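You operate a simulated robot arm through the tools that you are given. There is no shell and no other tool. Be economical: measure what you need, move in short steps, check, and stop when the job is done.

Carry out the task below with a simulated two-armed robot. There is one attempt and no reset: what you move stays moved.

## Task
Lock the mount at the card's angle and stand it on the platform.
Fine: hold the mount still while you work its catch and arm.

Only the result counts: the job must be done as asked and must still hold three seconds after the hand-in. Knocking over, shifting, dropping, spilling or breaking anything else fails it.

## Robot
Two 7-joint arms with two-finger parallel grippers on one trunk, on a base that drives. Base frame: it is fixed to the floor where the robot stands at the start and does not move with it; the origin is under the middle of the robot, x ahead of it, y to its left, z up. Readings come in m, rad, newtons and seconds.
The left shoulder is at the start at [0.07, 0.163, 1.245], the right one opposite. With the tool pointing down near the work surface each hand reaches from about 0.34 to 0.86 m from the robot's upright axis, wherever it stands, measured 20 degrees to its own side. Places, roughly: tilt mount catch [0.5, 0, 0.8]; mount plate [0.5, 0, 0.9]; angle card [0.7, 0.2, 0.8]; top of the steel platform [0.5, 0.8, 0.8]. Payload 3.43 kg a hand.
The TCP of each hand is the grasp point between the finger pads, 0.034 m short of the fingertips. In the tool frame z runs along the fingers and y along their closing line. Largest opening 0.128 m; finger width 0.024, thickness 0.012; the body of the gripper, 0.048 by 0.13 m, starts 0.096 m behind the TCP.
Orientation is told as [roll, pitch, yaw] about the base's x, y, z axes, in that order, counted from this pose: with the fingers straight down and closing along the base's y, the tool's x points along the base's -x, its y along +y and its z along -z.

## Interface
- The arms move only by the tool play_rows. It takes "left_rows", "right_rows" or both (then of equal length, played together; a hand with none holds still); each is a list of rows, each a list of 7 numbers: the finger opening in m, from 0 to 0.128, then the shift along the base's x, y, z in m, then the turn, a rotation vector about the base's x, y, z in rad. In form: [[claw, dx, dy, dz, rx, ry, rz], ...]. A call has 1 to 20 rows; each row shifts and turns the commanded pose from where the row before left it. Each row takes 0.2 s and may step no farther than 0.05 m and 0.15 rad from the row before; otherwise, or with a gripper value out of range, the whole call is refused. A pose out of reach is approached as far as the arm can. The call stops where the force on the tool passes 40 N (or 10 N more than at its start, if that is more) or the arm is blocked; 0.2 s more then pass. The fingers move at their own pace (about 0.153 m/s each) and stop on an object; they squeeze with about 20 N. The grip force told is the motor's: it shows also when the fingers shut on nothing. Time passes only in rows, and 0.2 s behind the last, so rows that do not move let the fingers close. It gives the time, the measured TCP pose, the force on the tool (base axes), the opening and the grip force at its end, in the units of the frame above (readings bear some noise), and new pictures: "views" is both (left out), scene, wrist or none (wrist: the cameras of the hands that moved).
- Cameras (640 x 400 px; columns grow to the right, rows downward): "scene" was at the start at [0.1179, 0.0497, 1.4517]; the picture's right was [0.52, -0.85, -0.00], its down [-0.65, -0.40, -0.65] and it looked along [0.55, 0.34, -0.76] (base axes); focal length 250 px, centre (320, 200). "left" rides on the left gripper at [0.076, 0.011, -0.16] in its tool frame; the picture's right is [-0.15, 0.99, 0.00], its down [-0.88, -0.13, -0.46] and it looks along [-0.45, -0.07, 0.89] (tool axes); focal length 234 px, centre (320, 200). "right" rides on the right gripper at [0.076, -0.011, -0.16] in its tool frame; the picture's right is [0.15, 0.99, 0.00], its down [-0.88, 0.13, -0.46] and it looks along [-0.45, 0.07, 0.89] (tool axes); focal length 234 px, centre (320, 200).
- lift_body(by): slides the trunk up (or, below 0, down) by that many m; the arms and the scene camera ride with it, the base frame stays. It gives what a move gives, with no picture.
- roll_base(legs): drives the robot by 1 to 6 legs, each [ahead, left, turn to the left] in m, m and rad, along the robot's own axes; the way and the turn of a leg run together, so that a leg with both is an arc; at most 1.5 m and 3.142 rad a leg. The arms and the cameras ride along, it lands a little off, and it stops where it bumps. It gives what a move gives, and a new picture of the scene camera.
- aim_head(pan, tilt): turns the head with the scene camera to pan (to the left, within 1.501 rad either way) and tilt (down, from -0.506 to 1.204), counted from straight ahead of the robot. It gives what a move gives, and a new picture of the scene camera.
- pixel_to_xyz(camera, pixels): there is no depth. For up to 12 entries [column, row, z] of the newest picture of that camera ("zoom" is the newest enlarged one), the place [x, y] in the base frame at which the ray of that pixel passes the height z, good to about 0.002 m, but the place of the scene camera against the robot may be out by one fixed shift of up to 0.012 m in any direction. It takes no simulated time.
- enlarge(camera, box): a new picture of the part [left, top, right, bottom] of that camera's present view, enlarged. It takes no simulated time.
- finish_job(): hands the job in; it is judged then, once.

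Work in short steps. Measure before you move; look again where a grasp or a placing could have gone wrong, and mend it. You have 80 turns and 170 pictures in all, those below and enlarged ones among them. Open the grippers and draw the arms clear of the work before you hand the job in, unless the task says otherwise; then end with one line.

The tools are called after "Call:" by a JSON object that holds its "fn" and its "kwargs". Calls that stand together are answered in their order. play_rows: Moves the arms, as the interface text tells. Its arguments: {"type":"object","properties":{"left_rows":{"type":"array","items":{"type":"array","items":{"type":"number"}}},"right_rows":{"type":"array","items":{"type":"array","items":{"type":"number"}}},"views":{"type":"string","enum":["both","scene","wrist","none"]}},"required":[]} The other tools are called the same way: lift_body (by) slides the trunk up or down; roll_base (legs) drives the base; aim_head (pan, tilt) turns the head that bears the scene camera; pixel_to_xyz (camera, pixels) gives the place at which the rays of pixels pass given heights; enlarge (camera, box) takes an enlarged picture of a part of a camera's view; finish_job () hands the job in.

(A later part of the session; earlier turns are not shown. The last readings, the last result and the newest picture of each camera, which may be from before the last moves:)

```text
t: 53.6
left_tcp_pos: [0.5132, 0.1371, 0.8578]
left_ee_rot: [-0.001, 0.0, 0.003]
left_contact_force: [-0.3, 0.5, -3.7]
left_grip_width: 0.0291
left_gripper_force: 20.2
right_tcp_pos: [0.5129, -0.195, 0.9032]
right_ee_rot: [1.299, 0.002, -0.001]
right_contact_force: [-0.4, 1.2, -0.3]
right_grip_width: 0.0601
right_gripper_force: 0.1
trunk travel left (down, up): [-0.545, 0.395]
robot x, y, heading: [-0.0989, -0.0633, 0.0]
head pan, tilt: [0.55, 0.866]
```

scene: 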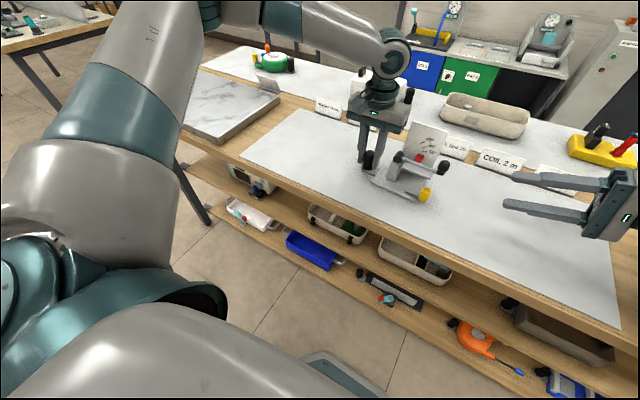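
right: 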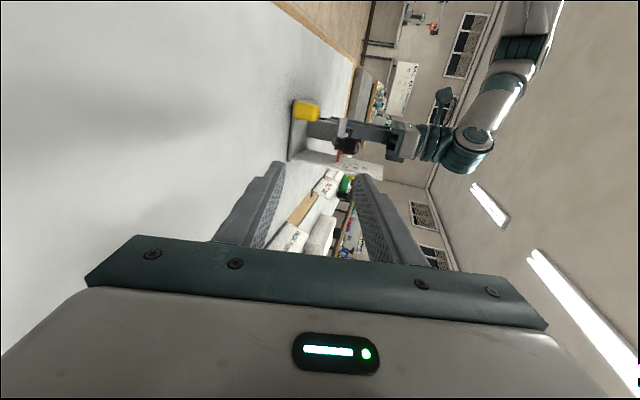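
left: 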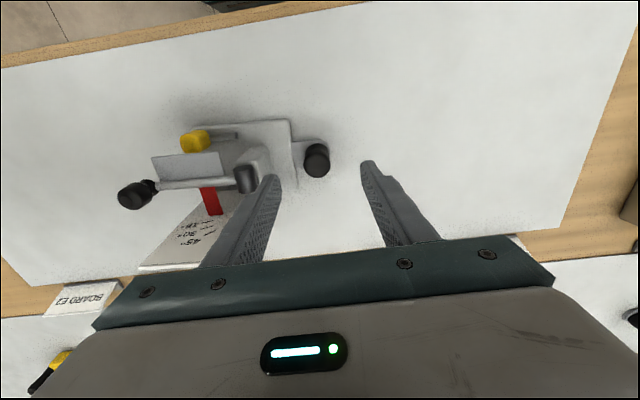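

Works well. Zoom this side view to align in x and z with the knob.

Call:
{"fn": "enlarge", "kwargs": {"camera": "right", "box": [270, 85, 410, 185]}}

```text
4.00 times, centred on (340, 135) of right
```

zoom: 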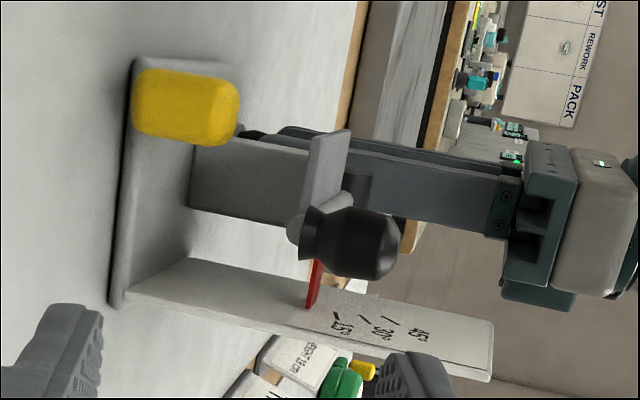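

Call:
{"fn": "pixel_to_xyz", "kwargs": {"camera": "zoom", "pixels": [[350, 240, 0.895], [350, 240, 0.905], [350, 240, 0.915], [298, 235, 0.88], [298, 235, 0.885], [298, 235, 0.89], [398, 245, 0.91], [398, 245, 0.92], [398, 245, 0.93]]}}

```text
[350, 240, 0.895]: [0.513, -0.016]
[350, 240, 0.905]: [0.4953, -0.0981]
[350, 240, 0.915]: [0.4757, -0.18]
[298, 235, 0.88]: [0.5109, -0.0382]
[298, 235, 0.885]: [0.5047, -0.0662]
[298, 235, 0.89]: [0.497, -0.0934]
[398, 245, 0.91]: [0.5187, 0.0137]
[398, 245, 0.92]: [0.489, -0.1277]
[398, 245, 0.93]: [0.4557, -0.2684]
```

Knob centre ≈ (0.509,−0.034,0.897), spanning z 0.879–0.915. Finish roll to ~1.55 and approach along +y.

Call:
{"fn": "play_rows", "kwargs": {"right_rows": [[0.06, -0.002, 0, -0.003, 0.125, 0, 0], [0.06, -0.002, 0, -0.002, 0.125, 0, 0], [0.06, 0, 0.04, 0, 0, 0, 0], [0.06, 0, 0.04, 0, 0, 0, 0], [0.06, 0, 0.03, 0, 0, 0, 0], [0.06, 0, 0, 0, 0, 0, 0]], "views": "none"}}

Call:
{"fn": "enlarge", "kwargs": {"camera": "right", "box": [220, 100, 420, 225]}}

Call:
{"fn": "enlarge", "kwargs": {"camera": "scene", "box": [355, 110, 505, 225]}}

```text
t: 55.0
left_tcp_pos: [0.5051, 0.0888, 0.8708]
left_ee_rot: [0.001, -0.021, -0.051]
left_contact_force: [2.6, -1.7, -3.4]
left_grip_width: 0.0293
left_gripper_force: 19.6
right_tcp_pos: [0.4903, -0.1401, 0.9124]
right_ee_rot: [1.542, -0.021, -0.063]
right_contact_force: [0.8, -0.2, -0.5]
right_grip_width: 0.0602
right_gripper_force: 0.1
trunk travel left (down, up): [-0.545, 0.395]
robot x, y, heading: [-0.1065, -0.0753, -0.051]
head pan, tilt: [0.55, 0.866]
```

```text
3.20 times, centred on (320, 162) of right
```

zoom: 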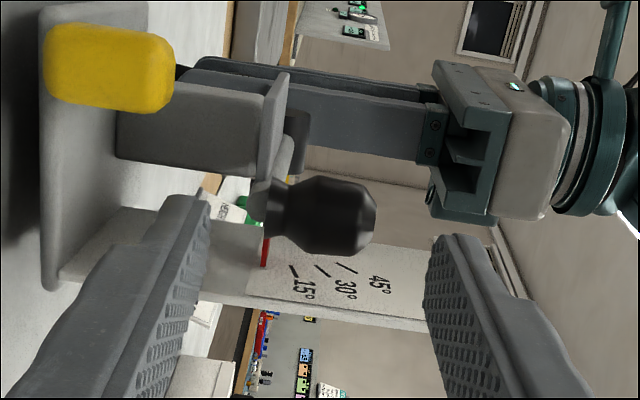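

```text
3.48 times, centred on (430, 168) of scene
```

zoom: 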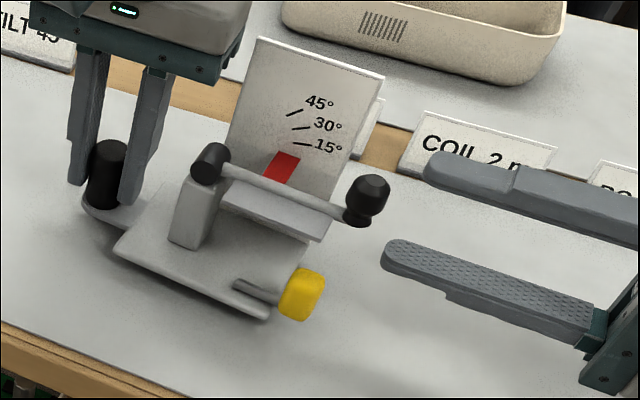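

The robot got pushed (heading −0.051, left hand lifted): the right arm must be pressing on something. I back the right hand off at once (reverse, raise).

Call:
{"fn": "play_rows", "kwargs": {"right_rows": [[0.06, 0, -0.03, 0.005, 0, 0, 0], [0.06, 0, -0.03, 0.01, -0.12, 0, 0], [0.06, 0, -0.03, 0.01, -0.13, 0, 0], [0.06, 0, 0, 0, 0, 0, 0]], "views": "both"}}

```text
t: 56.0
left_tcp_pos: [0.5143, 0.1397, 0.8567]
left_ee_rot: [-0.005, 0.0, 0.002]
left_contact_force: [-0.3, -0.1, -2.7]
left_grip_width: 0.0293
left_gripper_force: 20.2
right_tcp_pos: [0.5099, -0.1733, 0.9263]
right_ee_rot: [1.295, 0.001, -0.001]
right_contact_force: [-0.7, 0.4, -0.1]
right_grip_width: 0.0601
right_gripper_force: 0.0
trunk travel left (down, up): [-0.545, 0.395]
robot x, y, heading: [-0.104, -0.0611, 0.001]
head pan, tilt: [0.55, 0.866]
```

scene: 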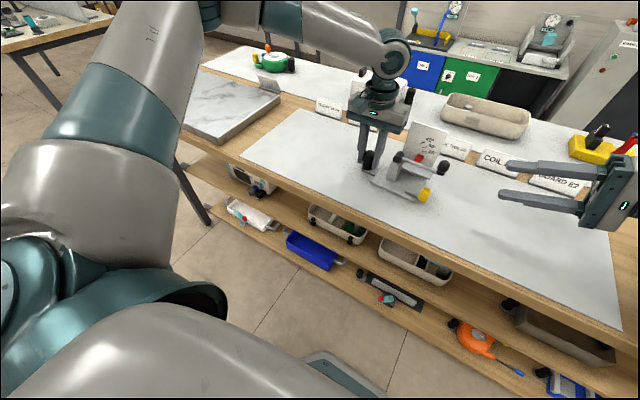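
right: 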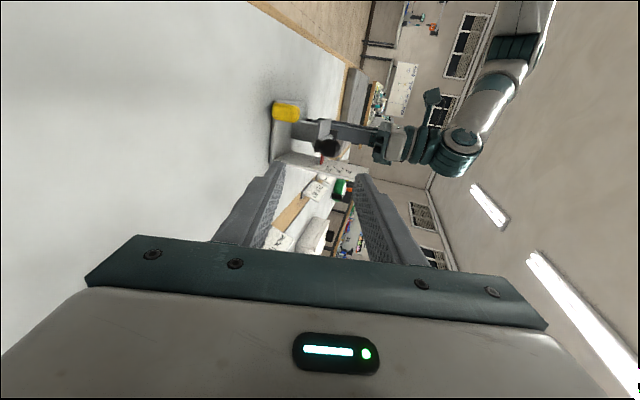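

All is back in place (heading 0.001). I use a shallower roll (1.0) with the wrist higher, approaching along the finger direction, in two stages.

Call:
{"fn": "play_rows", "kwargs": {"right_rows": [[0.06, 0, 0.01, 0.018, -0.147, 0, 0], [0.06, 0, 0.02, 0.018, -0.148, 0, 0], [0.06, 0, 0.025, -0.015, 0, 0, 0], [0.06, 0, 0, 0, 0, 0, 0]], "views": "none"}}

Call:
{"fn": "enlarge", "kwargs": {"camera": "right", "box": [220, 100, 420, 225]}}

```text
t: 57.0
left_tcp_pos: [0.5126, 0.1378, 0.8569]
left_ee_rot: [-0.002, -0.001, 0.002]
left_contact_force: [0.0, -0.5, -2.9]
left_grip_width: 0.0292
left_gripper_force: 20.1
right_tcp_pos: [0.5064, -0.1209, 0.9437]
right_ee_rot: [1.002, 0.003, -0.003]
right_contact_force: [-0.4, -0.1, -0.2]
right_grip_width: 0.0598
right_gripper_force: 0.1
trunk travel left (down, up): [-0.545, 0.395]
robot x, y, heading: [-0.1015, -0.0584, 0.001]
head pan, tilt: [0.55, 0.866]
```

```text
3.20 times, centred on (320, 162) of right
```

zoom: 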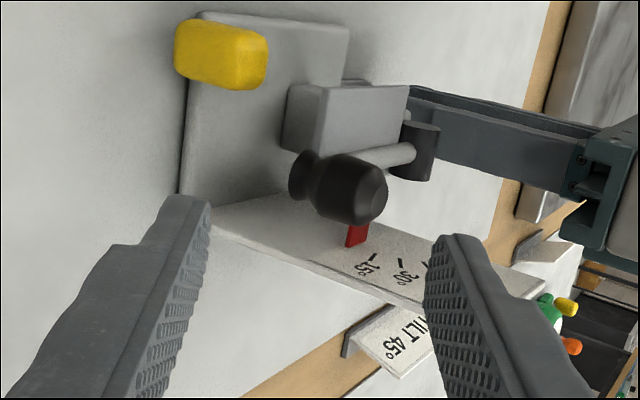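

Stable. Advance to bring the knob between the fingers.

Call:
{"fn": "play_rows", "kwargs": {"right_rows": [[0.06, 0.001, 0.023, -0.012, 0, 0, 0], [0.06, 0.001, 0.023, -0.012, 0, 0, 0], [0.06, 0.001, 0.022, -0.011, 0, 0, 0], [0.06, 0, 0, 0, 0, 0, 0]], "views": "none"}}

Call:
{"fn": "enlarge", "kwargs": {"camera": "right", "box": [220, 100, 420, 225]}}

Call:
{"fn": "enlarge", "kwargs": {"camera": "scene", "box": [355, 110, 475, 205]}}

```text
t: 58.0
left_tcp_pos: [0.5145, 0.1372, 0.8571]
left_ee_rot: [-0.001, -0.001, 0.002]
left_contact_force: [0.4, 0.9, -3.2]
left_grip_width: 0.0293
left_gripper_force: 19.8
right_tcp_pos: [0.5108, -0.0522, 0.9088]
right_ee_rot: [1.002, 0.002, -0.002]
right_contact_force: [0.1, -0.7, -0.3]
right_grip_width: 0.0598
right_gripper_force: 0.0
trunk travel left (down, up): [-0.545, 0.395]
robot x, y, heading: [-0.1028, -0.0568, -0.002]
head pan, tilt: [0.55, 0.866]
```

```text
3.20 times, centred on (320, 162) of right
```

zoom: 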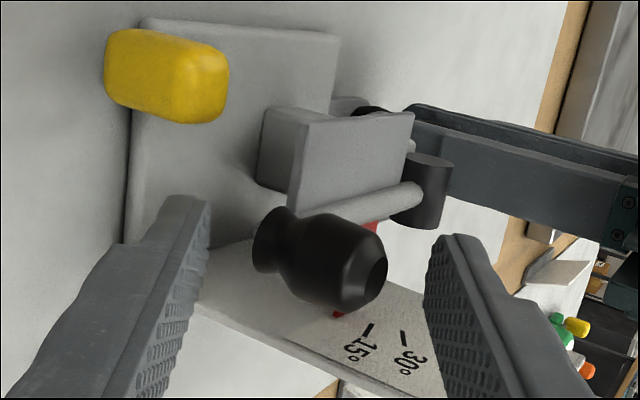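

```text
4.21 times, centred on (415, 158) of scene
```

zoom: 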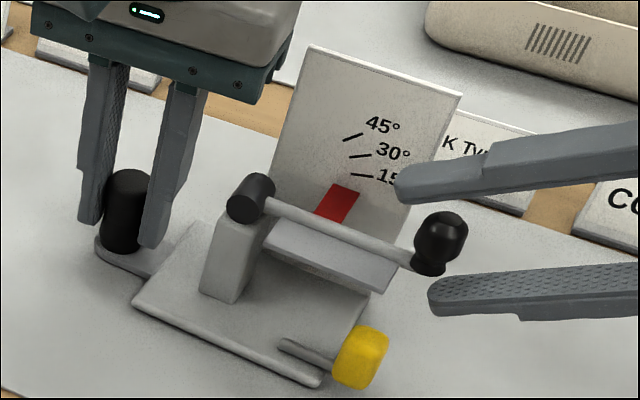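

Fingers straddle the knob. Close and check the forces.

Call:
{"fn": "play_rows", "kwargs": {"right_rows": [[0.045, 0, 0, 0, 0, 0, 0], [0.03, 0, 0, 0, 0, 0, 0], [0.015, 0, 0, 0, 0, 0, 0], [0.015, 0, 0, 0, 0, 0, 0]], "views": "none"}}

Call:
{"fn": "enlarge", "kwargs": {"camera": "scene", "box": [355, 110, 475, 205]}}

```text
t: 59.0
left_tcp_pos: [0.5131, 0.1373, 0.8572]
left_ee_rot: [-0.001, -0.001, 0.002]
left_contact_force: [0.0, -1.8, -3.0]
left_grip_width: 0.0295
left_gripper_force: 19.7
right_tcp_pos: [0.5113, -0.0516, 0.9095]
right_ee_rot: [1.001, 0.002, -0.001]
right_contact_force: [0.1, 0.5, -0.2]
right_grip_width: 0.039
right_gripper_force: 19.9
trunk travel left (down, up): [-0.545, 0.395]
robot x, y, heading: [-0.0995, -0.0597, 0.001]
head pan, tilt: [0.55, 0.866]
```

```text
4.21 times, centred on (415, 158) of scene
```

zoom: 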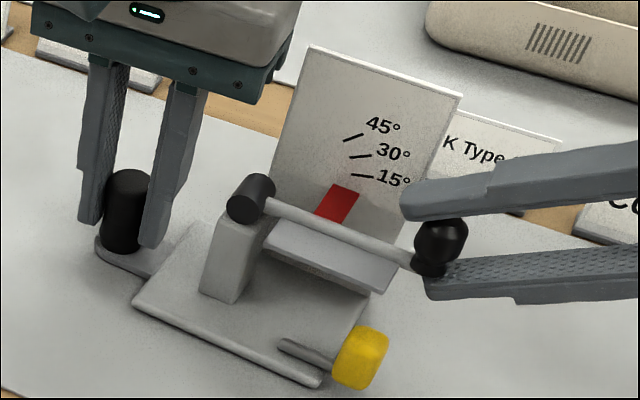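

Solid grip. Raise the arm 0.2 rad along the arc about the hub (roll follows).

Call:
{"fn": "play_rows", "kwargs": {"right_rows": [[0.015, 0, 0.003, 0.0116, -0.1, 0, 0], [0.015, 0, 0.0042, 0.0113, -0.1, 0, 0], [0.015, 0, 0, 0, 0, 0, 0]], "views": "none"}}

Call:
{"fn": "enlarge", "kwargs": {"camera": "scene", "box": [355, 110, 475, 205]}}

```text
t: 59.8
left_tcp_pos: [0.5138, 0.1361, 0.8568]
left_ee_rot: [-0.003, 0.002, 0.0]
left_contact_force: [-0.7, -9.4, 1.9]
left_grip_width: 0.0295
left_gripper_force: 19.6
right_tcp_pos: [0.5106, -0.0458, 0.9322]
right_ee_rot: [0.802, 0.002, 0.0]
right_contact_force: [0.3, 9.0, -2.3]
right_grip_width: 0.0387
right_gripper_force: 19.7
trunk travel left (down, up): [-0.545, 0.395]
robot x, y, heading: [-0.0987, -0.0577, -0.001]
head pan, tilt: [0.55, 0.866]
```

```text
4.21 times, centred on (415, 158) of scene
```

zoom: 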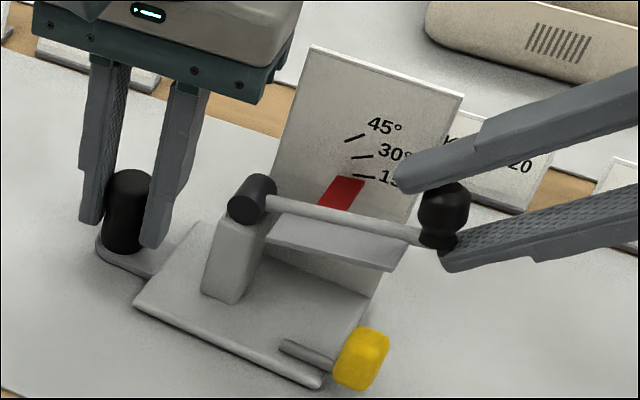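

The arm turns freely (unlocked). Radial force 9 N along +y: correct +2 mm and continue to ~0.5 rad.

Call:
{"fn": "play_rows", "kwargs": {"right_rows": [[0.015, 0, 0.0073, 0.0108, -0.1, 0, 0], [0.015, 0, 0.0063, 0.0102, -0.1, 0, 0], [0.015, 0, 0.0075, 0.0095, -0.1, 0, 0], [0.015, 0, 0, 0, 0, 0, 0]], "views": "none"}}

Call:
{"fn": "enlarge", "kwargs": {"camera": "scene", "box": [355, 110, 475, 205]}}

```text
t: 60.8
left_tcp_pos: [0.5143, 0.1372, 0.8567]
left_ee_rot: [-0.001, 0.001, 0.002]
left_contact_force: [3.7, -6.0, 2.2]
left_grip_width: 0.0294
left_gripper_force: 20.1
right_tcp_pos: [0.5114, -0.0265, 0.9628]
right_ee_rot: [0.502, 0.002, 0.001]
right_contact_force: [-3.5, 5.7, -2.7]
right_grip_width: 0.039
right_gripper_force: 20.0
trunk travel left (down, up): [-0.545, 0.395]
robot x, y, heading: [-0.1001, -0.0624, 0.002]
head pan, tilt: [0.55, 0.866]
```

```text
4.21 times, centred on (415, 158) of scene
```

zoom: 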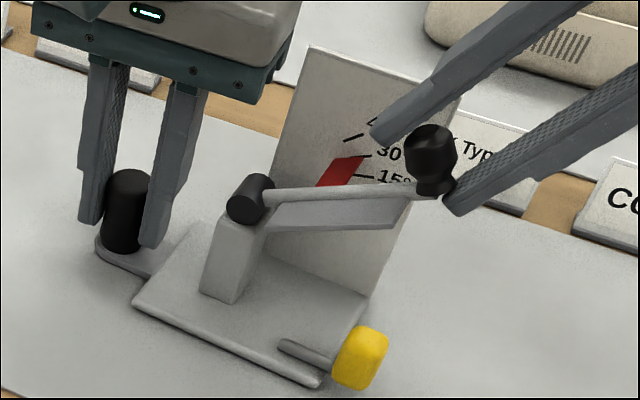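

Pointer is at ~30°. Continue by 0.285 rad to 45°.

Call:
{"fn": "play_rows", "kwargs": {"right_rows": [[0.015, 0.0005, 0.009, 0.0087, -0.1, 0, 0], [0.015, 0, 0.0095, 0.0079, -0.1, 0, 0], [0.015, 0, 0.0085, 0.0059, -0.085, 0, 0], [0.015, 0, 0, 0, 0, 0, 0]], "views": "none"}}

Call:
{"fn": "enlarge", "kwargs": {"camera": "scene", "box": [375, 110, 455, 175]}}

```text
t: 61.8
left_tcp_pos: [0.5133, 0.1376, 0.8558]
left_ee_rot: [0.0, 0.002, 0.002]
left_contact_force: [-0.5, -1.6, 1.7]
left_grip_width: 0.0292
left_gripper_force: 20.6
right_tcp_pos: [0.5129, 0.0016, 0.9867]
right_ee_rot: [0.217, 0.0, -0.002]
right_contact_force: [1.2, 1.6, -2.1]
right_grip_width: 0.0389
right_gripper_force: 20.1
trunk travel left (down, up): [-0.545, 0.395]
robot x, y, heading: [-0.0983, -0.0542, 0.002]
head pan, tilt: [0.55, 0.866]
```

```text
6.15 times, centred on (415, 142) of scene
```

zoom: 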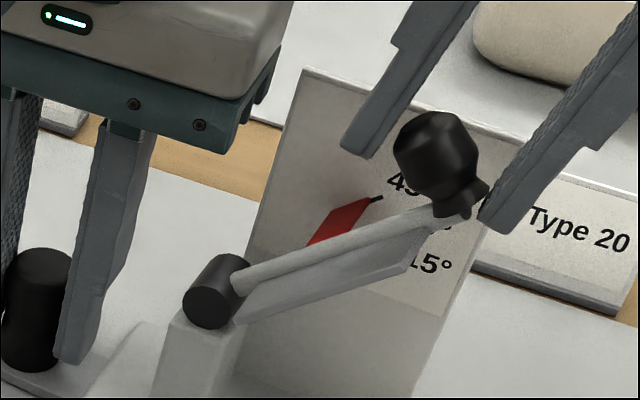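

Pointer reaches the 45° tick. Zoom tighter to verify.

Call:
{"fn": "enlarge", "kwargs": {"camera": "scene", "box": [410, 130, 435, 155]}}

Call:
{"fn": "enlarge", "kwargs": {"camera": "right", "box": [200, 80, 440, 230]}}

```text
16.00 times, centred on (422, 142) of scene
```

zoom: 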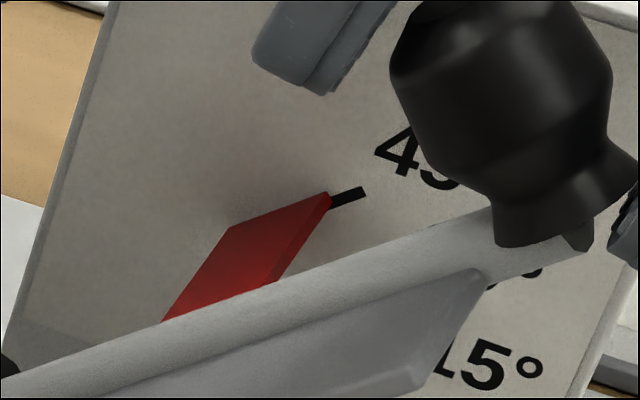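

```text
2.67 times, centred on (320, 155) of right
```

zoom: 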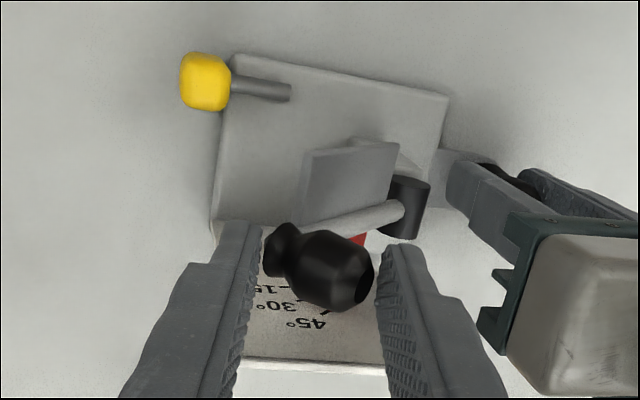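

Pointer tip is collinear with the 45° tick. Release gently, retreat upward, and check that the arm stays.

Call:
{"fn": "play_rows", "kwargs": {"right_rows": [[0.05, 0, 0, 0, 0, 0, 0], [0.065, 0, 0, 0, 0, 0, 0], [0.065, 0, -0.009, 0.04, 0, 0, 0], [0.065, 0, -0.02, 0.03, 0, 0, 0], [0.065, 0, -0.04, 0, 0, 0, 0], [0.065, 0, -0.04, 0, -0.1, 0, 0], [0.065, -0.03, -0.03, 0, -0.117, 0, 0], [0.065, -0.04, 0, 0, 0, 0, 0]], "views": "none"}}

Call:
{"fn": "enlarge", "kwargs": {"camera": "scene", "box": [375, 110, 455, 175]}}

Call:
{"fn": "enlarge", "kwargs": {"camera": "scene", "box": [410, 130, 435, 155]}}

```text
t: 63.6
left_tcp_pos: [0.5125, 0.1382, 0.8581]
left_ee_rot: [-0.001, 0.001, 0.001]
left_contact_force: [-0.4, -0.1, -3.0]
left_grip_width: 0.0294
left_gripper_force: 20.3
right_tcp_pos: [0.4392, -0.1377, 1.0558]
right_ee_rot: [-0.002, 0.0, -0.002]
right_contact_force: [-0.4, 0.3, 0.4]
right_grip_width: 0.0648
right_gripper_force: 0.1
trunk travel left (down, up): [-0.545, 0.395]
robot x, y, heading: [-0.0967, -0.0569, 0.004]
head pan, tilt: [0.55, 0.866]
```

```text
6.15 times, centred on (415, 142) of scene
```

zoom: 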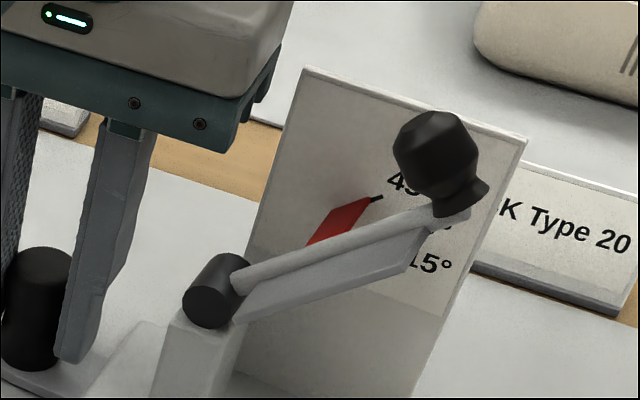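

```text
16.00 times, centred on (422, 142) of scene
```

zoom: 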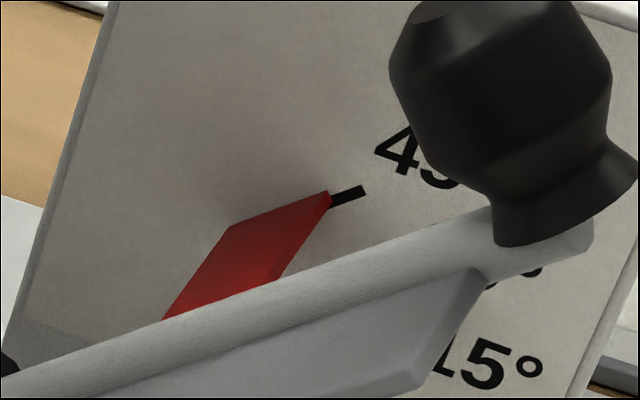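

The arm stays. Cross-check the pointer from the right camera (another parallax).

Call:
{"fn": "enlarge", "kwargs": {"camera": "right", "box": [340, 130, 480, 230]}}

```text
4.00 times, centred on (410, 180) of right
```

zoom: 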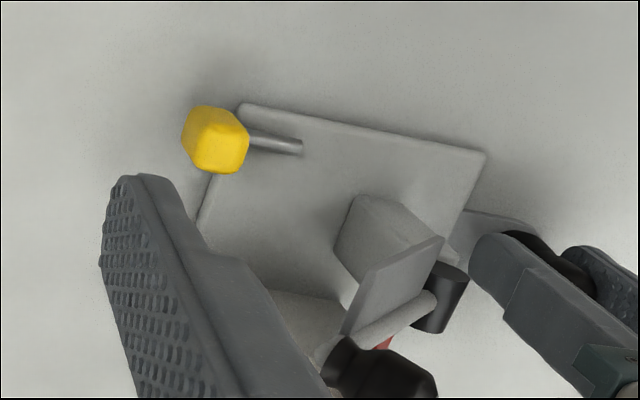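

Now go close the catch: fist closed, pitched −0.8, to the −y side of the yellow block.

Call:
{"fn": "play_rows", "kwargs": {"right_rows": [[0.03, -0.01, 0.01, -0.01, 0, -0.135, 0], [0.0, -0.01, 0.01, -0.02, 0, -0.135, 0], [0.0, -0.007, 0.01, -0.03, 0, -0.135, 0], [0.0, 0, 0.012, -0.03, 0, -0.135, 0], [0.0, 0, 0.015, -0.03, 0, -0.13, 0], [0.0, 0, 0.013, 0, 0, -0.13, 0], [0.0, 0, 0, 0, 0, 0, 0]], "views": "none"}}

Call:
{"fn": "enlarge", "kwargs": {"camera": "right", "box": [240, 100, 420, 220]}}

```text
t: 65.2
left_tcp_pos: [0.5131, 0.1371, 0.8573]
left_ee_rot: [-0.003, 0.0, 0.002]
left_contact_force: [0.6, -0.8, -3.2]
left_grip_width: 0.029
left_gripper_force: 20.0
right_tcp_pos: [0.4155, -0.0683, 0.9358]
right_ee_rot: [0.004, -0.799, -0.004]
right_contact_force: [0.7, 0.0, -0.3]
right_grip_width: 0.0
right_gripper_force: 19.8
trunk travel left (down, up): [-0.545, 0.395]
robot x, y, heading: [-0.0968, -0.0599, -0.002]
head pan, tilt: [0.55, 0.866]
```

```text
3.33 times, centred on (330, 160) of right
```

zoom: 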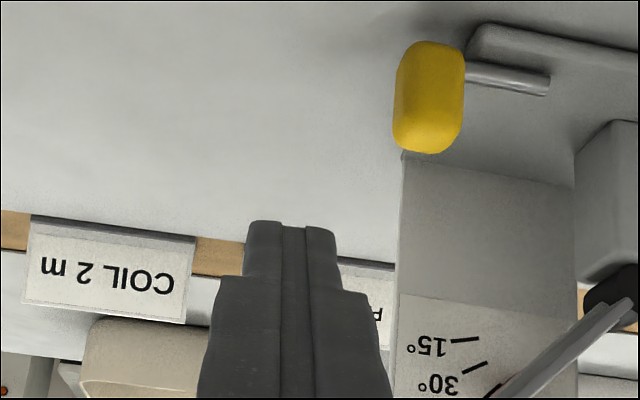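

Lower beside the block, then push +y in short steps.

Call:
{"fn": "play_rows", "kwargs": {"right_rows": [[0, 0.015, 0, -0.025, 0, 0, 0], [0, 0.015, 0, -0.025, 0, 0, 0], [0, 0.0125, 0, -0.025, 0, 0, 0], [0, 0, 0.01, 0, 0, 0, 0], [0, 0, 0.01, 0, 0, 0, 0], [0, 0, 0.005, 0, 0, 0, 0], [0, 0, 0.005, 0, 0, 0, 0]], "views": "none"}}

Call:
{"fn": "enlarge", "kwargs": {"camera": "right", "box": [240, 100, 420, 220]}}

```text
t: 66.8
left_tcp_pos: [0.5136, 0.1378, 0.8567]
left_ee_rot: [-0.002, 0.0, 0.003]
left_contact_force: [1.3, 4.3, -2.3]
left_grip_width: 0.0295
left_gripper_force: 19.5
right_tcp_pos: [0.457, -0.0345, 0.8605]
right_ee_rot: [0.0, -0.8, -0.001]
right_contact_force: [-0.9, -5.2, -0.6]
right_grip_width: 0.0
right_gripper_force: 19.9
trunk travel left (down, up): [-0.545, 0.395]
robot x, y, heading: [-0.0983, -0.0575, 0.001]
head pan, tilt: [0.55, 0.866]
```

```text
3.33 times, centred on (330, 160) of right
```

zoom: 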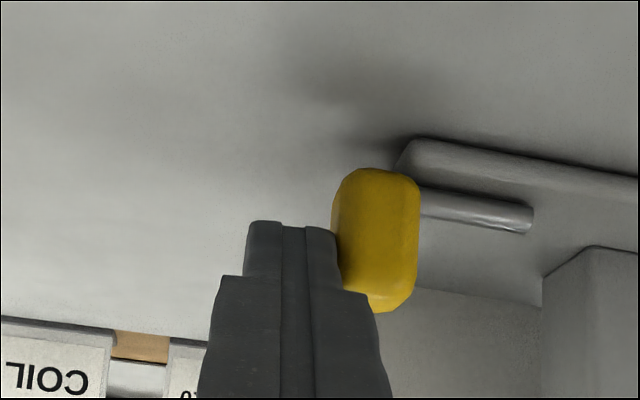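

Sliding at 5 N. Continue pushing until the stop shows.

Call:
{"fn": "play_rows", "kwargs": {"right_rows": [[0, 0, 0.004, 0, 0, 0, 0], [0, 0, 0.004, 0, 0, 0, 0], [0, 0, 0.003, 0, 0, 0, 0], [0, 0, 0.002, 0, 0, 0, 0]], "views": "none"}}

Call:
{"fn": "play_rows", "kwargs": {"right_rows": [[0, 0, 0.002, 0, 0, 0, 0], [0, 0, 0.002, 0, 0, 0, 0]], "views": "none"}}

Call:
{"fn": "enlarge", "kwargs": {"camera": "right", "box": [240, 100, 420, 220]}}

```text
t: 67.8
left_tcp_pos: [0.5135, 0.1372, 0.8571]
left_ee_rot: [-0.002, -0.001, 0.002]
left_contact_force: [1.1, 4.6, 0.3]
left_grip_width: 0.0294
left_gripper_force: 19.4
right_tcp_pos: [0.4581, -0.0231, 0.8612]
right_ee_rot: [0.0, -0.799, -0.002]
right_contact_force: [-1.1, -4.3, -3.4]
right_grip_width: 0.0001
right_gripper_force: 19.8
trunk travel left (down, up): [-0.545, 0.395]
robot x, y, heading: [-0.1015, -0.0583, 0.002]
head pan, tilt: [0.55, 0.866]
```

```text
t: 68.4
left_tcp_pos: [0.5127, 0.1377, 0.8577]
left_ee_rot: [-0.001, -0.001, 0.001]
left_contact_force: [1.1, 4.9, -2.8]
left_grip_width: 0.0289
left_gripper_force: 20.0
right_tcp_pos: [0.4565, -0.0178, 0.8615]
right_ee_rot: [0.002, -0.8, -0.003]
right_contact_force: [-1.1, -5.3, 0.4]
right_grip_width: 0.0002
right_gripper_force: 19.5
trunk travel left (down, up): [-0.545, 0.395]
robot x, y, heading: [-0.0977, -0.0581, -0.0]
head pan, tilt: [0.55, 0.866]
```

```text
3.33 times, centred on (330, 160) of right
```

zoom: 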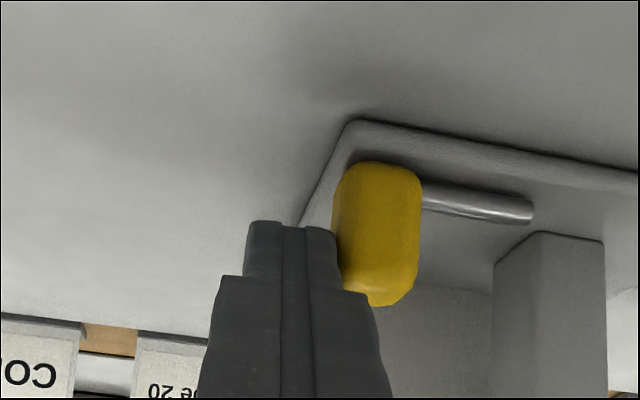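

Nearly in; push on until a clear force rise.

Call:
{"fn": "play_rows", "kwargs": {"right_rows": [[0, 0, 0.002, 0, 0, 0, 0], [0, 0, 0.002, 0, 0, 0, 0], [0, 0, 0.002, 0, 0, 0, 0]], "views": "none"}}

Call:
{"fn": "play_rows", "kwargs": {"right_rows": [[0, 0, 0.002, 0, 0, 0, 0], [0, 0, 0.002, 0, 0, 0, 0]], "views": "none"}}

Call:
{"fn": "enlarge", "kwargs": {"camera": "right", "box": [240, 100, 420, 220]}}

```text
t: 69.2
left_tcp_pos: [0.5127, 0.1382, 0.8567]
left_ee_rot: [0.001, 0.001, 0.005]
left_contact_force: [5.8, 27.8, -0.4]
left_grip_width: 0.0293
left_gripper_force: 20.2
right_tcp_pos: [0.4598, -0.0149, 0.8599]
right_ee_rot: [-0.005, -0.799, -0.001]
right_contact_force: [-6.0, -28.6, 2.4]
right_grip_width: 0.0
right_gripper_force: 20.4
trunk travel left (down, up): [-0.545, 0.395]
robot x, y, heading: [-0.0996, -0.0591, -0.003]
head pan, tilt: [0.55, 0.866]
```

```text
t: 69.7
left_tcp_pos: [0.5135, 0.14, 0.8566]
left_ee_rot: [0.003, 0.0, 0.007]
left_contact_force: [0.7, 6.5, 0.4]
left_grip_width: 0.0294
left_gripper_force: 20.0
right_tcp_pos: [0.4586, -0.0146, 0.8607]
right_ee_rot: [-0.012, -0.797, -0.003]
right_contact_force: [-1.3, -6.0, 0.1]
right_grip_width: 0.0
right_gripper_force: 19.8
trunk travel left (down, up): [-0.545, 0.395]
robot x, y, heading: [-0.0982, -0.059, 0.003]
head pan, tilt: [0.55, 0.866]
stopped in row 2 (right hand): the force on the tool passed its limit (the readings are from after the stop); the commanded pose is now the measured one
```

```text
3.33 times, centred on (330, 160) of right
```

zoom: 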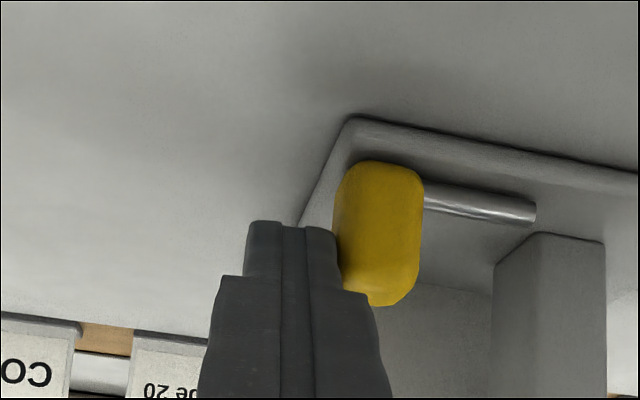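

Catch hit its inner stop (>28 N): locked. Retreat the right hand out of the way and check the pointer.

Call:
{"fn": "play_rows", "kwargs": {"right_rows": [[0, 0, -0.02, 0, 0, 0, 0], [0, -0.02, -0.03, 0.025, 0, 0, 0], [0, -0.02, -0.03, 0.03, 0, 0.13, 0], [0, 0, -0.03, 0.03, 0, 0.135, 0], [0, 0, -0.03, 0.03, 0, 0.135, 0], [0, 0, -0.03, 0.03, 0, 0.135, 0], [0, 0, -0.02, 0.03, 0, 0.135, 0], [0, 0, 0, 0.01, 0, 0.13, 0]], "views": "scene"}}

Call:
{"fn": "enlarge", "kwargs": {"camera": "scene", "box": [355, 110, 475, 205]}}

Call:
{"fn": "enlarge", "kwargs": {"camera": "scene", "box": [410, 130, 435, 155]}}

```text
t: 71.5
left_tcp_pos: [0.5143, 0.1394, 0.8558]
left_ee_rot: [0.001, -0.002, 0.005]
left_contact_force: [1.1, -1.2, 0.9]
left_grip_width: 0.0292
left_gripper_force: 20.0
right_tcp_pos: [0.4201, -0.2057, 1.0468]
right_ee_rot: [-0.008, 0.004, -0.001]
right_contact_force: [0.3, 0.1, -1.0]
right_grip_width: 0.0
right_gripper_force: 19.5
trunk travel left (down, up): [-0.545, 0.395]
robot x, y, heading: [-0.0981, -0.0563, -0.005]
head pan, tilt: [0.55, 0.866]
```

scene: 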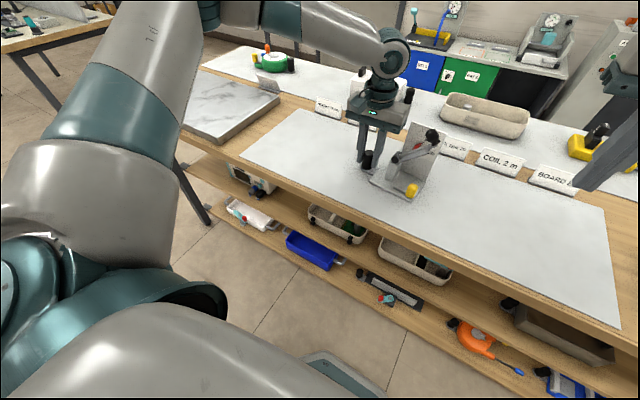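

```text
4.21 times, centred on (415, 158) of scene
```

zoom: 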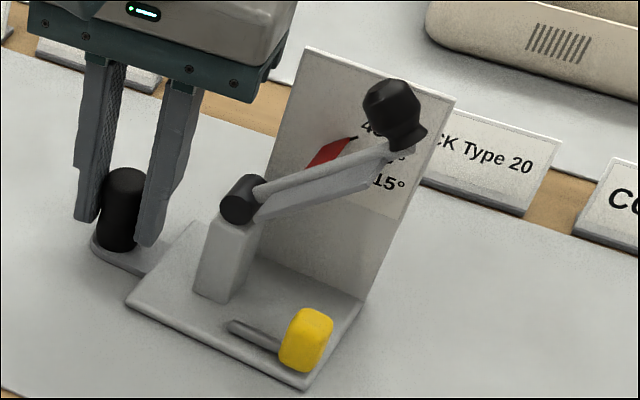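

```text
16.00 times, centred on (422, 142) of scene
```

zoom: 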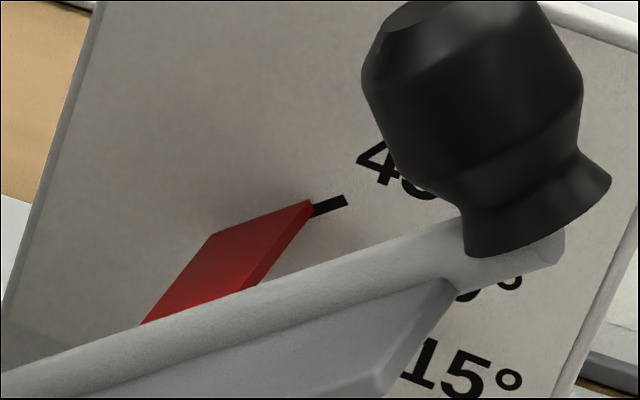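

Arm holds at 45° with the catch in. One more cross-check from the left camera, and a look at the platform with the head turned left.

Call:
{"fn": "enlarge", "kwargs": {"camera": "left", "box": [60, 100, 300, 250]}}

Call:
{"fn": "aim_head", "kwargs": {"pan": 0.95, "tilt": 0.75}}

```text
2.67 times, centred on (180, 175) of left
```

zoom: 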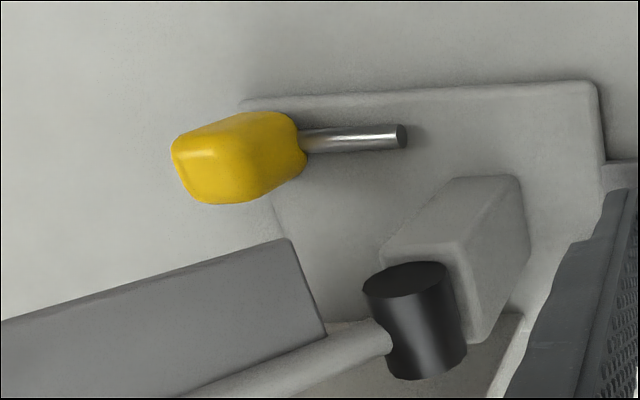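

```text
t: 72.4
left_tcp_pos: [0.514, 0.1403, 0.8571]
left_ee_rot: [0.002, -0.002, 0.006]
left_contact_force: [1.1, 0.3, 0.9]
left_grip_width: 0.0293
left_gripper_force: 20.2
right_tcp_pos: [0.4191, -0.2041, 1.0447]
right_ee_rot: [-0.009, 0.0, -0.001]
right_contact_force: [0.5, 0.1, -0.4]
right_grip_width: 0.0
right_gripper_force: 20.0
trunk travel left (down, up): [-0.545, 0.395]
robot x, y, heading: [-0.1004, -0.0567, 0.001]
head pan, tilt: [0.949, 0.75]
```

scene: 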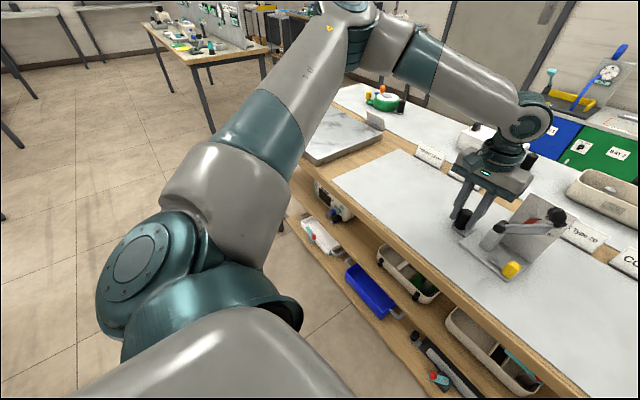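

Path clear. Lift the mount 0.03 with the trunk and check for droop.

Call:
{"fn": "lift_body", "kwargs": {"by": 0.03}}

Call:
{"fn": "enlarge", "kwargs": {"camera": "scene", "box": [430, 150, 590, 290]}}

```text
t: 73.1
left_tcp_pos: [0.5158, 0.1396, 0.8866]
left_ee_rot: [0.003, -0.001, 0.006]
left_contact_force: [0.1, -0.4, -3.2]
left_grip_width: 0.0289
left_gripper_force: 19.4
right_tcp_pos: [0.4192, -0.2039, 1.0754]
right_ee_rot: [-0.007, 0.002, -0.001]
right_contact_force: [-0.1, -0.1, -0.2]
right_grip_width: 0.0
right_gripper_force: 19.8
trunk travel left (down, up): [-0.575, 0.365]
robot x, y, heading: [-0.1, -0.0613, 0.002]
head pan, tilt: [0.949, 0.75]
```

```text
2.86 times, centred on (510, 220) of scene
```

zoom: 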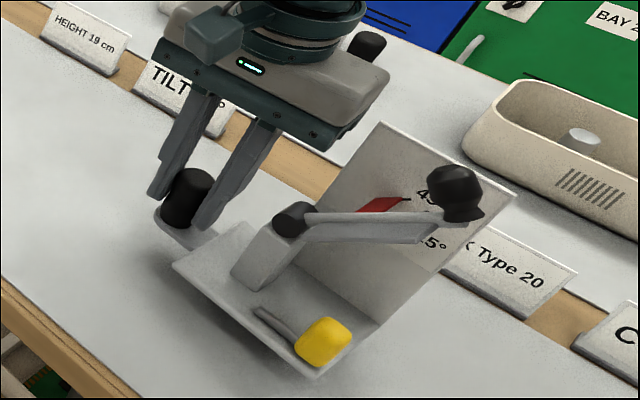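

Mount is light (~3 N) and hangs level. Lift 0.10 more, then drive 0.73 m left so the mount comes over the platform.

Call:
{"fn": "lift_body", "kwargs": {"by": 0.1}}

Call:
{"fn": "roll_base", "kwargs": {"legs": [[0, 0.4, 0]]}}

```text
t: 74.5
left_tcp_pos: [0.5146, 0.1408, 0.9853]
left_ee_rot: [0.003, -0.001, 0.006]
left_contact_force: [0.6, 0.4, -3.4]
left_grip_width: 0.0292
left_gripper_force: 19.8
right_tcp_pos: [0.4187, -0.2048, 1.1766]
right_ee_rot: [-0.007, 0.001, -0.003]
right_contact_force: [-0.3, 0.4, -0.5]
right_grip_width: 0.0
right_gripper_force: 19.9
trunk travel left (down, up): [-0.675, 0.265]
robot x, y, heading: [-0.0967, -0.0579, 0.004]
head pan, tilt: [0.949, 0.75]
```

```text
t: 76.9
left_tcp_pos: [0.5152, 0.5362, 0.9864]
left_ee_rot: [0.002, 0.0, 0.001]
left_contact_force: [0.5, -0.9, -2.6]
left_grip_width: 0.0293
left_gripper_force: 19.7
right_tcp_pos: [0.4195, 0.1912, 1.1766]
right_ee_rot: [-0.008, 0.0, -0.006]
right_contact_force: [0.2, -0.2, -0.9]
right_grip_width: 0.0
right_gripper_force: 19.6
trunk travel left (down, up): [-0.675, 0.265]
robot x, y, heading: [-0.0993, 0.3381, -0.0]
head pan, tilt: [0.949, 0.75]
```

scene: 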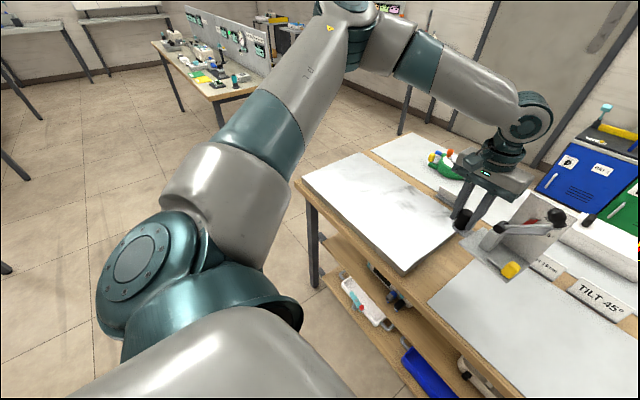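

Platform in full view. Measure its corners and thickness.

Call:
{"fn": "enlarge", "kwargs": {"camera": "scene", "box": [370, 220, 470, 285]}}

Call:
{"fn": "pixel_to_xyz", "kwargs": {"camera": "scene", "pixels": [[303, 185, 0.83], [400, 268, 0.83], [458, 236, 0.83], [358, 153, 0.83]]}}

```text
6.15 times, centred on (420, 252) of scene
```

zoom: 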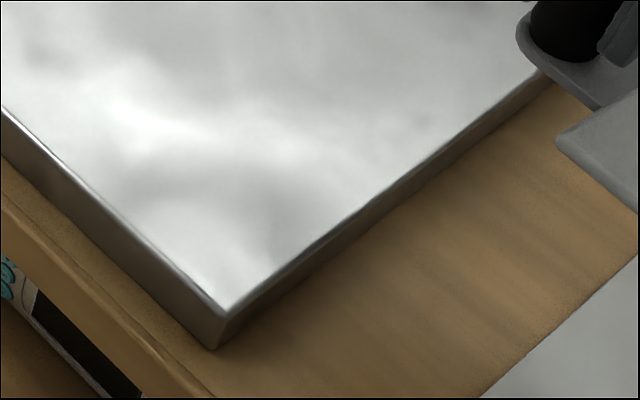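

```text
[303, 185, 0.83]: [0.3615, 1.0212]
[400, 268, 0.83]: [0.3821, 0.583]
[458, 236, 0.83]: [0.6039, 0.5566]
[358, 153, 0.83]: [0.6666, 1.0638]
```

Call:
{"fn": "pixel_to_xyz", "kwargs": {"camera": "zoom", "pixels": [[216, 348, 0.8], [222, 312, 0.82], [222, 312, 0.825], [222, 312, 0.83], [222, 312, 0.835], [540, 75, 0.825]]}}

```text
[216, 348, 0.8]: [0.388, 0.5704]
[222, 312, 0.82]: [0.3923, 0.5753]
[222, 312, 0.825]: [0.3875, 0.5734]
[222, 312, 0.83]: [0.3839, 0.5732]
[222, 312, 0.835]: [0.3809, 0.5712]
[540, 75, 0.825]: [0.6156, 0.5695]
```

Platform top z≈0.825, x 0.385–0.665, y 0.57–1.03. Drive 0.33 m more to the left.

Call:
{"fn": "roll_base", "kwargs": {"legs": [[0, 0.33, 0]]}}

Call:
{"fn": "enlarge", "kwargs": {"camera": "scene", "box": [400, 150, 600, 300]}}

```text
t: 79.1
left_tcp_pos: [0.5145, 0.8709, 0.9876]
left_ee_rot: [0.004, 0.001, 0.002]
left_contact_force: [-1.0, -0.1, -3.1]
left_grip_width: 0.0294
left_gripper_force: 19.9
right_tcp_pos: [0.4202, 0.5244, 1.1748]
right_ee_rot: [-0.008, 0.004, -0.004]
right_contact_force: [0.1, -0.3, 0.2]
right_grip_width: 0.0
right_gripper_force: 19.9
trunk travel left (down, up): [-0.675, 0.265]
robot x, y, heading: [-0.0981, 0.674, -0.002]
head pan, tilt: [0.949, 0.75]
```

scene: 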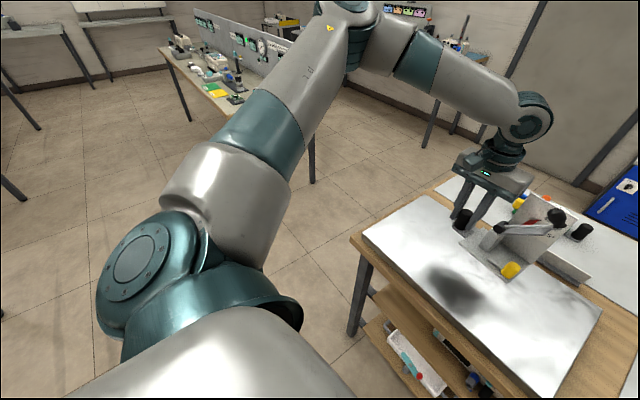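

```text
2.67 times, centred on (500, 225) of scene
```

zoom: 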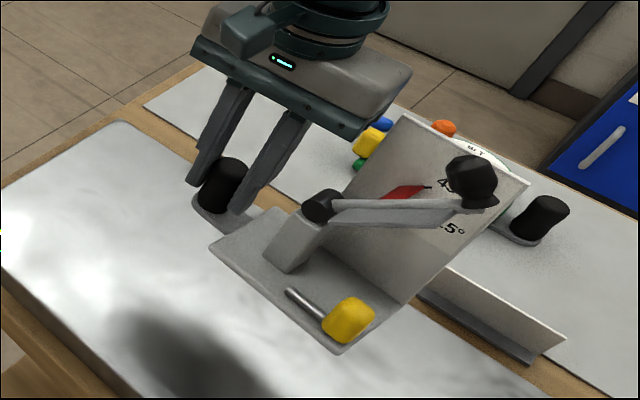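

Over the platform. Lower the trunk 0.098, leaving ~1 cm.

Call:
{"fn": "lift_body", "kwargs": {"by": -0.098}}

Call:
{"fn": "enlarge", "kwargs": {"camera": "scene", "box": [400, 150, 600, 300]}}

```text
t: 80.5
left_tcp_pos: [0.515, 0.8705, 0.8899]
left_ee_rot: [0.003, -0.002, 0.001]
left_contact_force: [-0.1, -0.7, -3.1]
left_grip_width: 0.029
left_gripper_force: 20.0
right_tcp_pos: [0.4189, 0.5262, 1.0789]
right_ee_rot: [-0.008, 0.001, -0.005]
right_contact_force: [-0.8, 0.2, 0.0]
right_grip_width: 0.0002
right_gripper_force: 20.1
trunk travel left (down, up): [-0.577, 0.363]
robot x, y, heading: [-0.097, 0.6706, -0.003]
head pan, tilt: [0.949, 0.75]
```

```text
2.67 times, centred on (500, 225) of scene
```

zoom: 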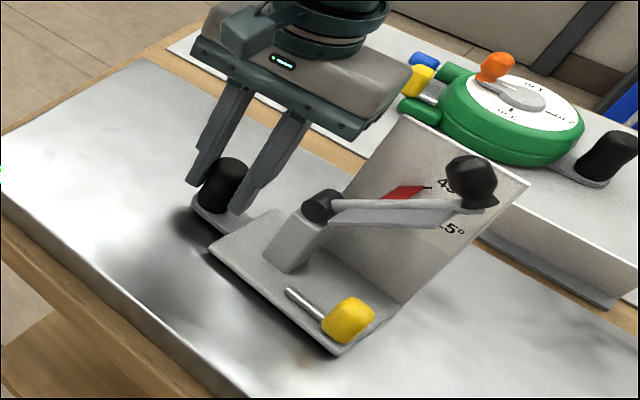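

Close above the platform. Lower with the left arm in 2–3 mm steps until the load is taken up.

Call:
{"fn": "play_rows", "kwargs": {"left_rows": [[0.015, 0, 0, -0.003, 0, 0, 0], [0.015, 0, 0, -0.003, 0, 0, 0], [0.015, 0, 0, -0.002, 0, 0, 0], [0.015, 0, 0, 0, 0, 0, 0]], "views": "none"}}

Call:
{"fn": "play_rows", "kwargs": {"left_rows": [[0.015, 0, 0, -0.002, 0, 0, 0], [0.015, 0, 0, -0.001, 0, 0, 0], [0.015, 0, 0, 0, 0, 0, 0]], "views": "none"}}

Call:
{"fn": "enlarge", "kwargs": {"camera": "scene", "box": [440, 190, 560, 290]}}

```text
t: 81.5
left_tcp_pos: [0.5143, 0.8711, 0.8828]
left_ee_rot: [0.001, -0.007, 0.002]
left_contact_force: [3.9, 1.4, 15.8]
left_grip_width: 0.0294
left_gripper_force: 19.4
right_tcp_pos: [0.4176, 0.5262, 1.0776]
right_ee_rot: [-0.009, 0.0, -0.003]
right_contact_force: [0.0, -0.1, -0.2]
right_grip_width: 0.0
right_gripper_force: 20.5
trunk travel left (down, up): [-0.577, 0.363]
robot x, y, heading: [-0.1042, 0.6725, -0.006]
head pan, tilt: [0.949, 0.75]
```

```text
t: 82.2
left_tcp_pos: [0.5133, 0.8697, 0.8803]
left_ee_rot: [0.002, -0.002, 0.0]
left_contact_force: [2.7, -2.8, 16.8]
left_grip_width: 0.0294
left_gripper_force: 20.1
right_tcp_pos: [0.4172, 0.5253, 1.0783]
right_ee_rot: [-0.008, 0.001, -0.005]
right_contact_force: [0.2, 0.3, 0.1]
right_grip_width: 0.0003
right_gripper_force: 20.0
trunk travel left (down, up): [-0.577, 0.363]
robot x, y, heading: [-0.0975, 0.6741, -0.001]
head pan, tilt: [0.949, 0.75]
```

```text
4.00 times, centred on (500, 240) of scene
```

zoom: 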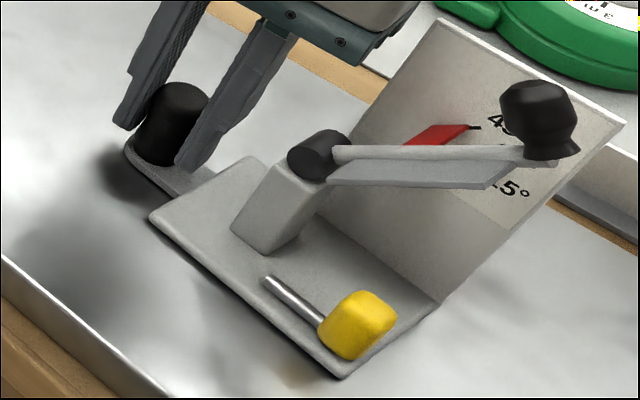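

Seated (16 N). Relieve a little, open the left hand modestly, and rise straight up.

Call:
{"fn": "play_rows", "kwargs": {"left_rows": [[0.015, 0, 0, 0.002, 0, 0, 0], [0.04, 0, 0, 0, 0, 0, 0], [0.06, 0, 0, 0, 0, 0, 0], [0.06, 0, 0, 0.02, 0, 0, 0], [0.06, 0, 0, 0.03, 0, 0, 0], [0.06, 0, 0, 0.04, 0, 0, 0], [0.06, 0, 0.02, 0.04, 0, 0, 0], [0.06, -0.02, 0.04, 0, 0, 0, 0], [0.06, -0.02, 0.04, 0, 0, 0, 0]], "right_rows": [[0.03, 0, 0, 0, 0, 0, 0], [0.06, 0, 0, 0, 0, 0, 0], [0.06, 0, 0, 0, 0, 0, 0], [0.06, 0, 0, 0, 0, 0, 0], [0.06, 0, 0, 0, 0, 0, 0], [0.06, 0, 0, 0, 0, 0, 0], [0.06, 0, 0, 0, 0, 0, 0], [0.06, 0, 0, 0, 0, 0, 0], [0.06, 0, 0, 0, 0, 0, 0]], "views": "scene"}}

Call:
{"fn": "enlarge", "kwargs": {"camera": "scene", "box": [430, 170, 570, 290]}}

```text
t: 84.2
left_tcp_pos: [0.4731, 0.9772, 1.0117]
left_ee_rot: [0.002, -0.001, 0.003]
left_contact_force: [0.3, -0.4, 0.3]
left_grip_width: 0.0602
left_gripper_force: 0.0
right_tcp_pos: [0.4195, 0.5263, 1.0774]
right_ee_rot: [-0.01, 0.0, -0.004]
right_contact_force: [0.8, -0.2, 0.4]
right_grip_width: 0.06
right_gripper_force: 0.0
trunk travel left (down, up): [-0.577, 0.363]
robot x, y, heading: [-0.0981, 0.6715, -0.003]
head pan, tilt: [0.949, 0.75]
```

scene: 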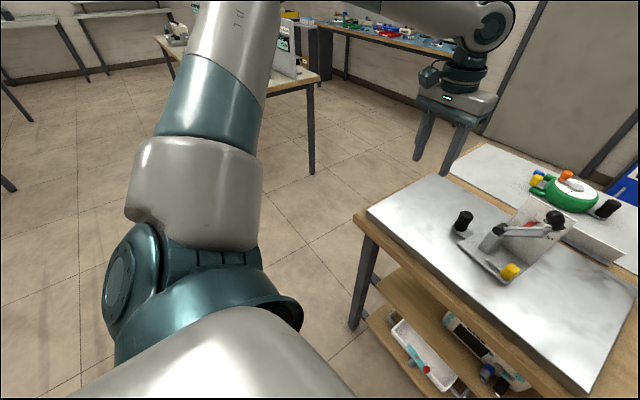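

```text
3.33 times, centred on (500, 230) of scene
```

zoom: 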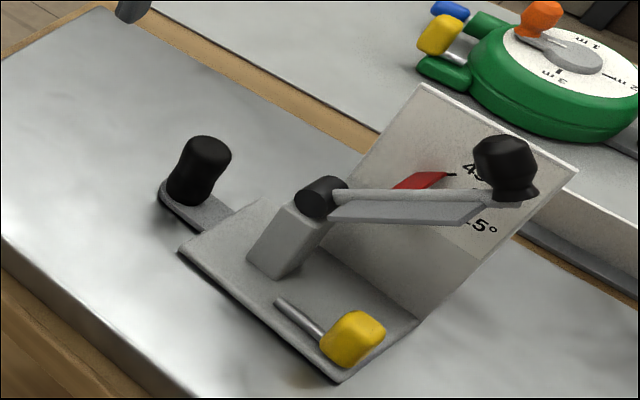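

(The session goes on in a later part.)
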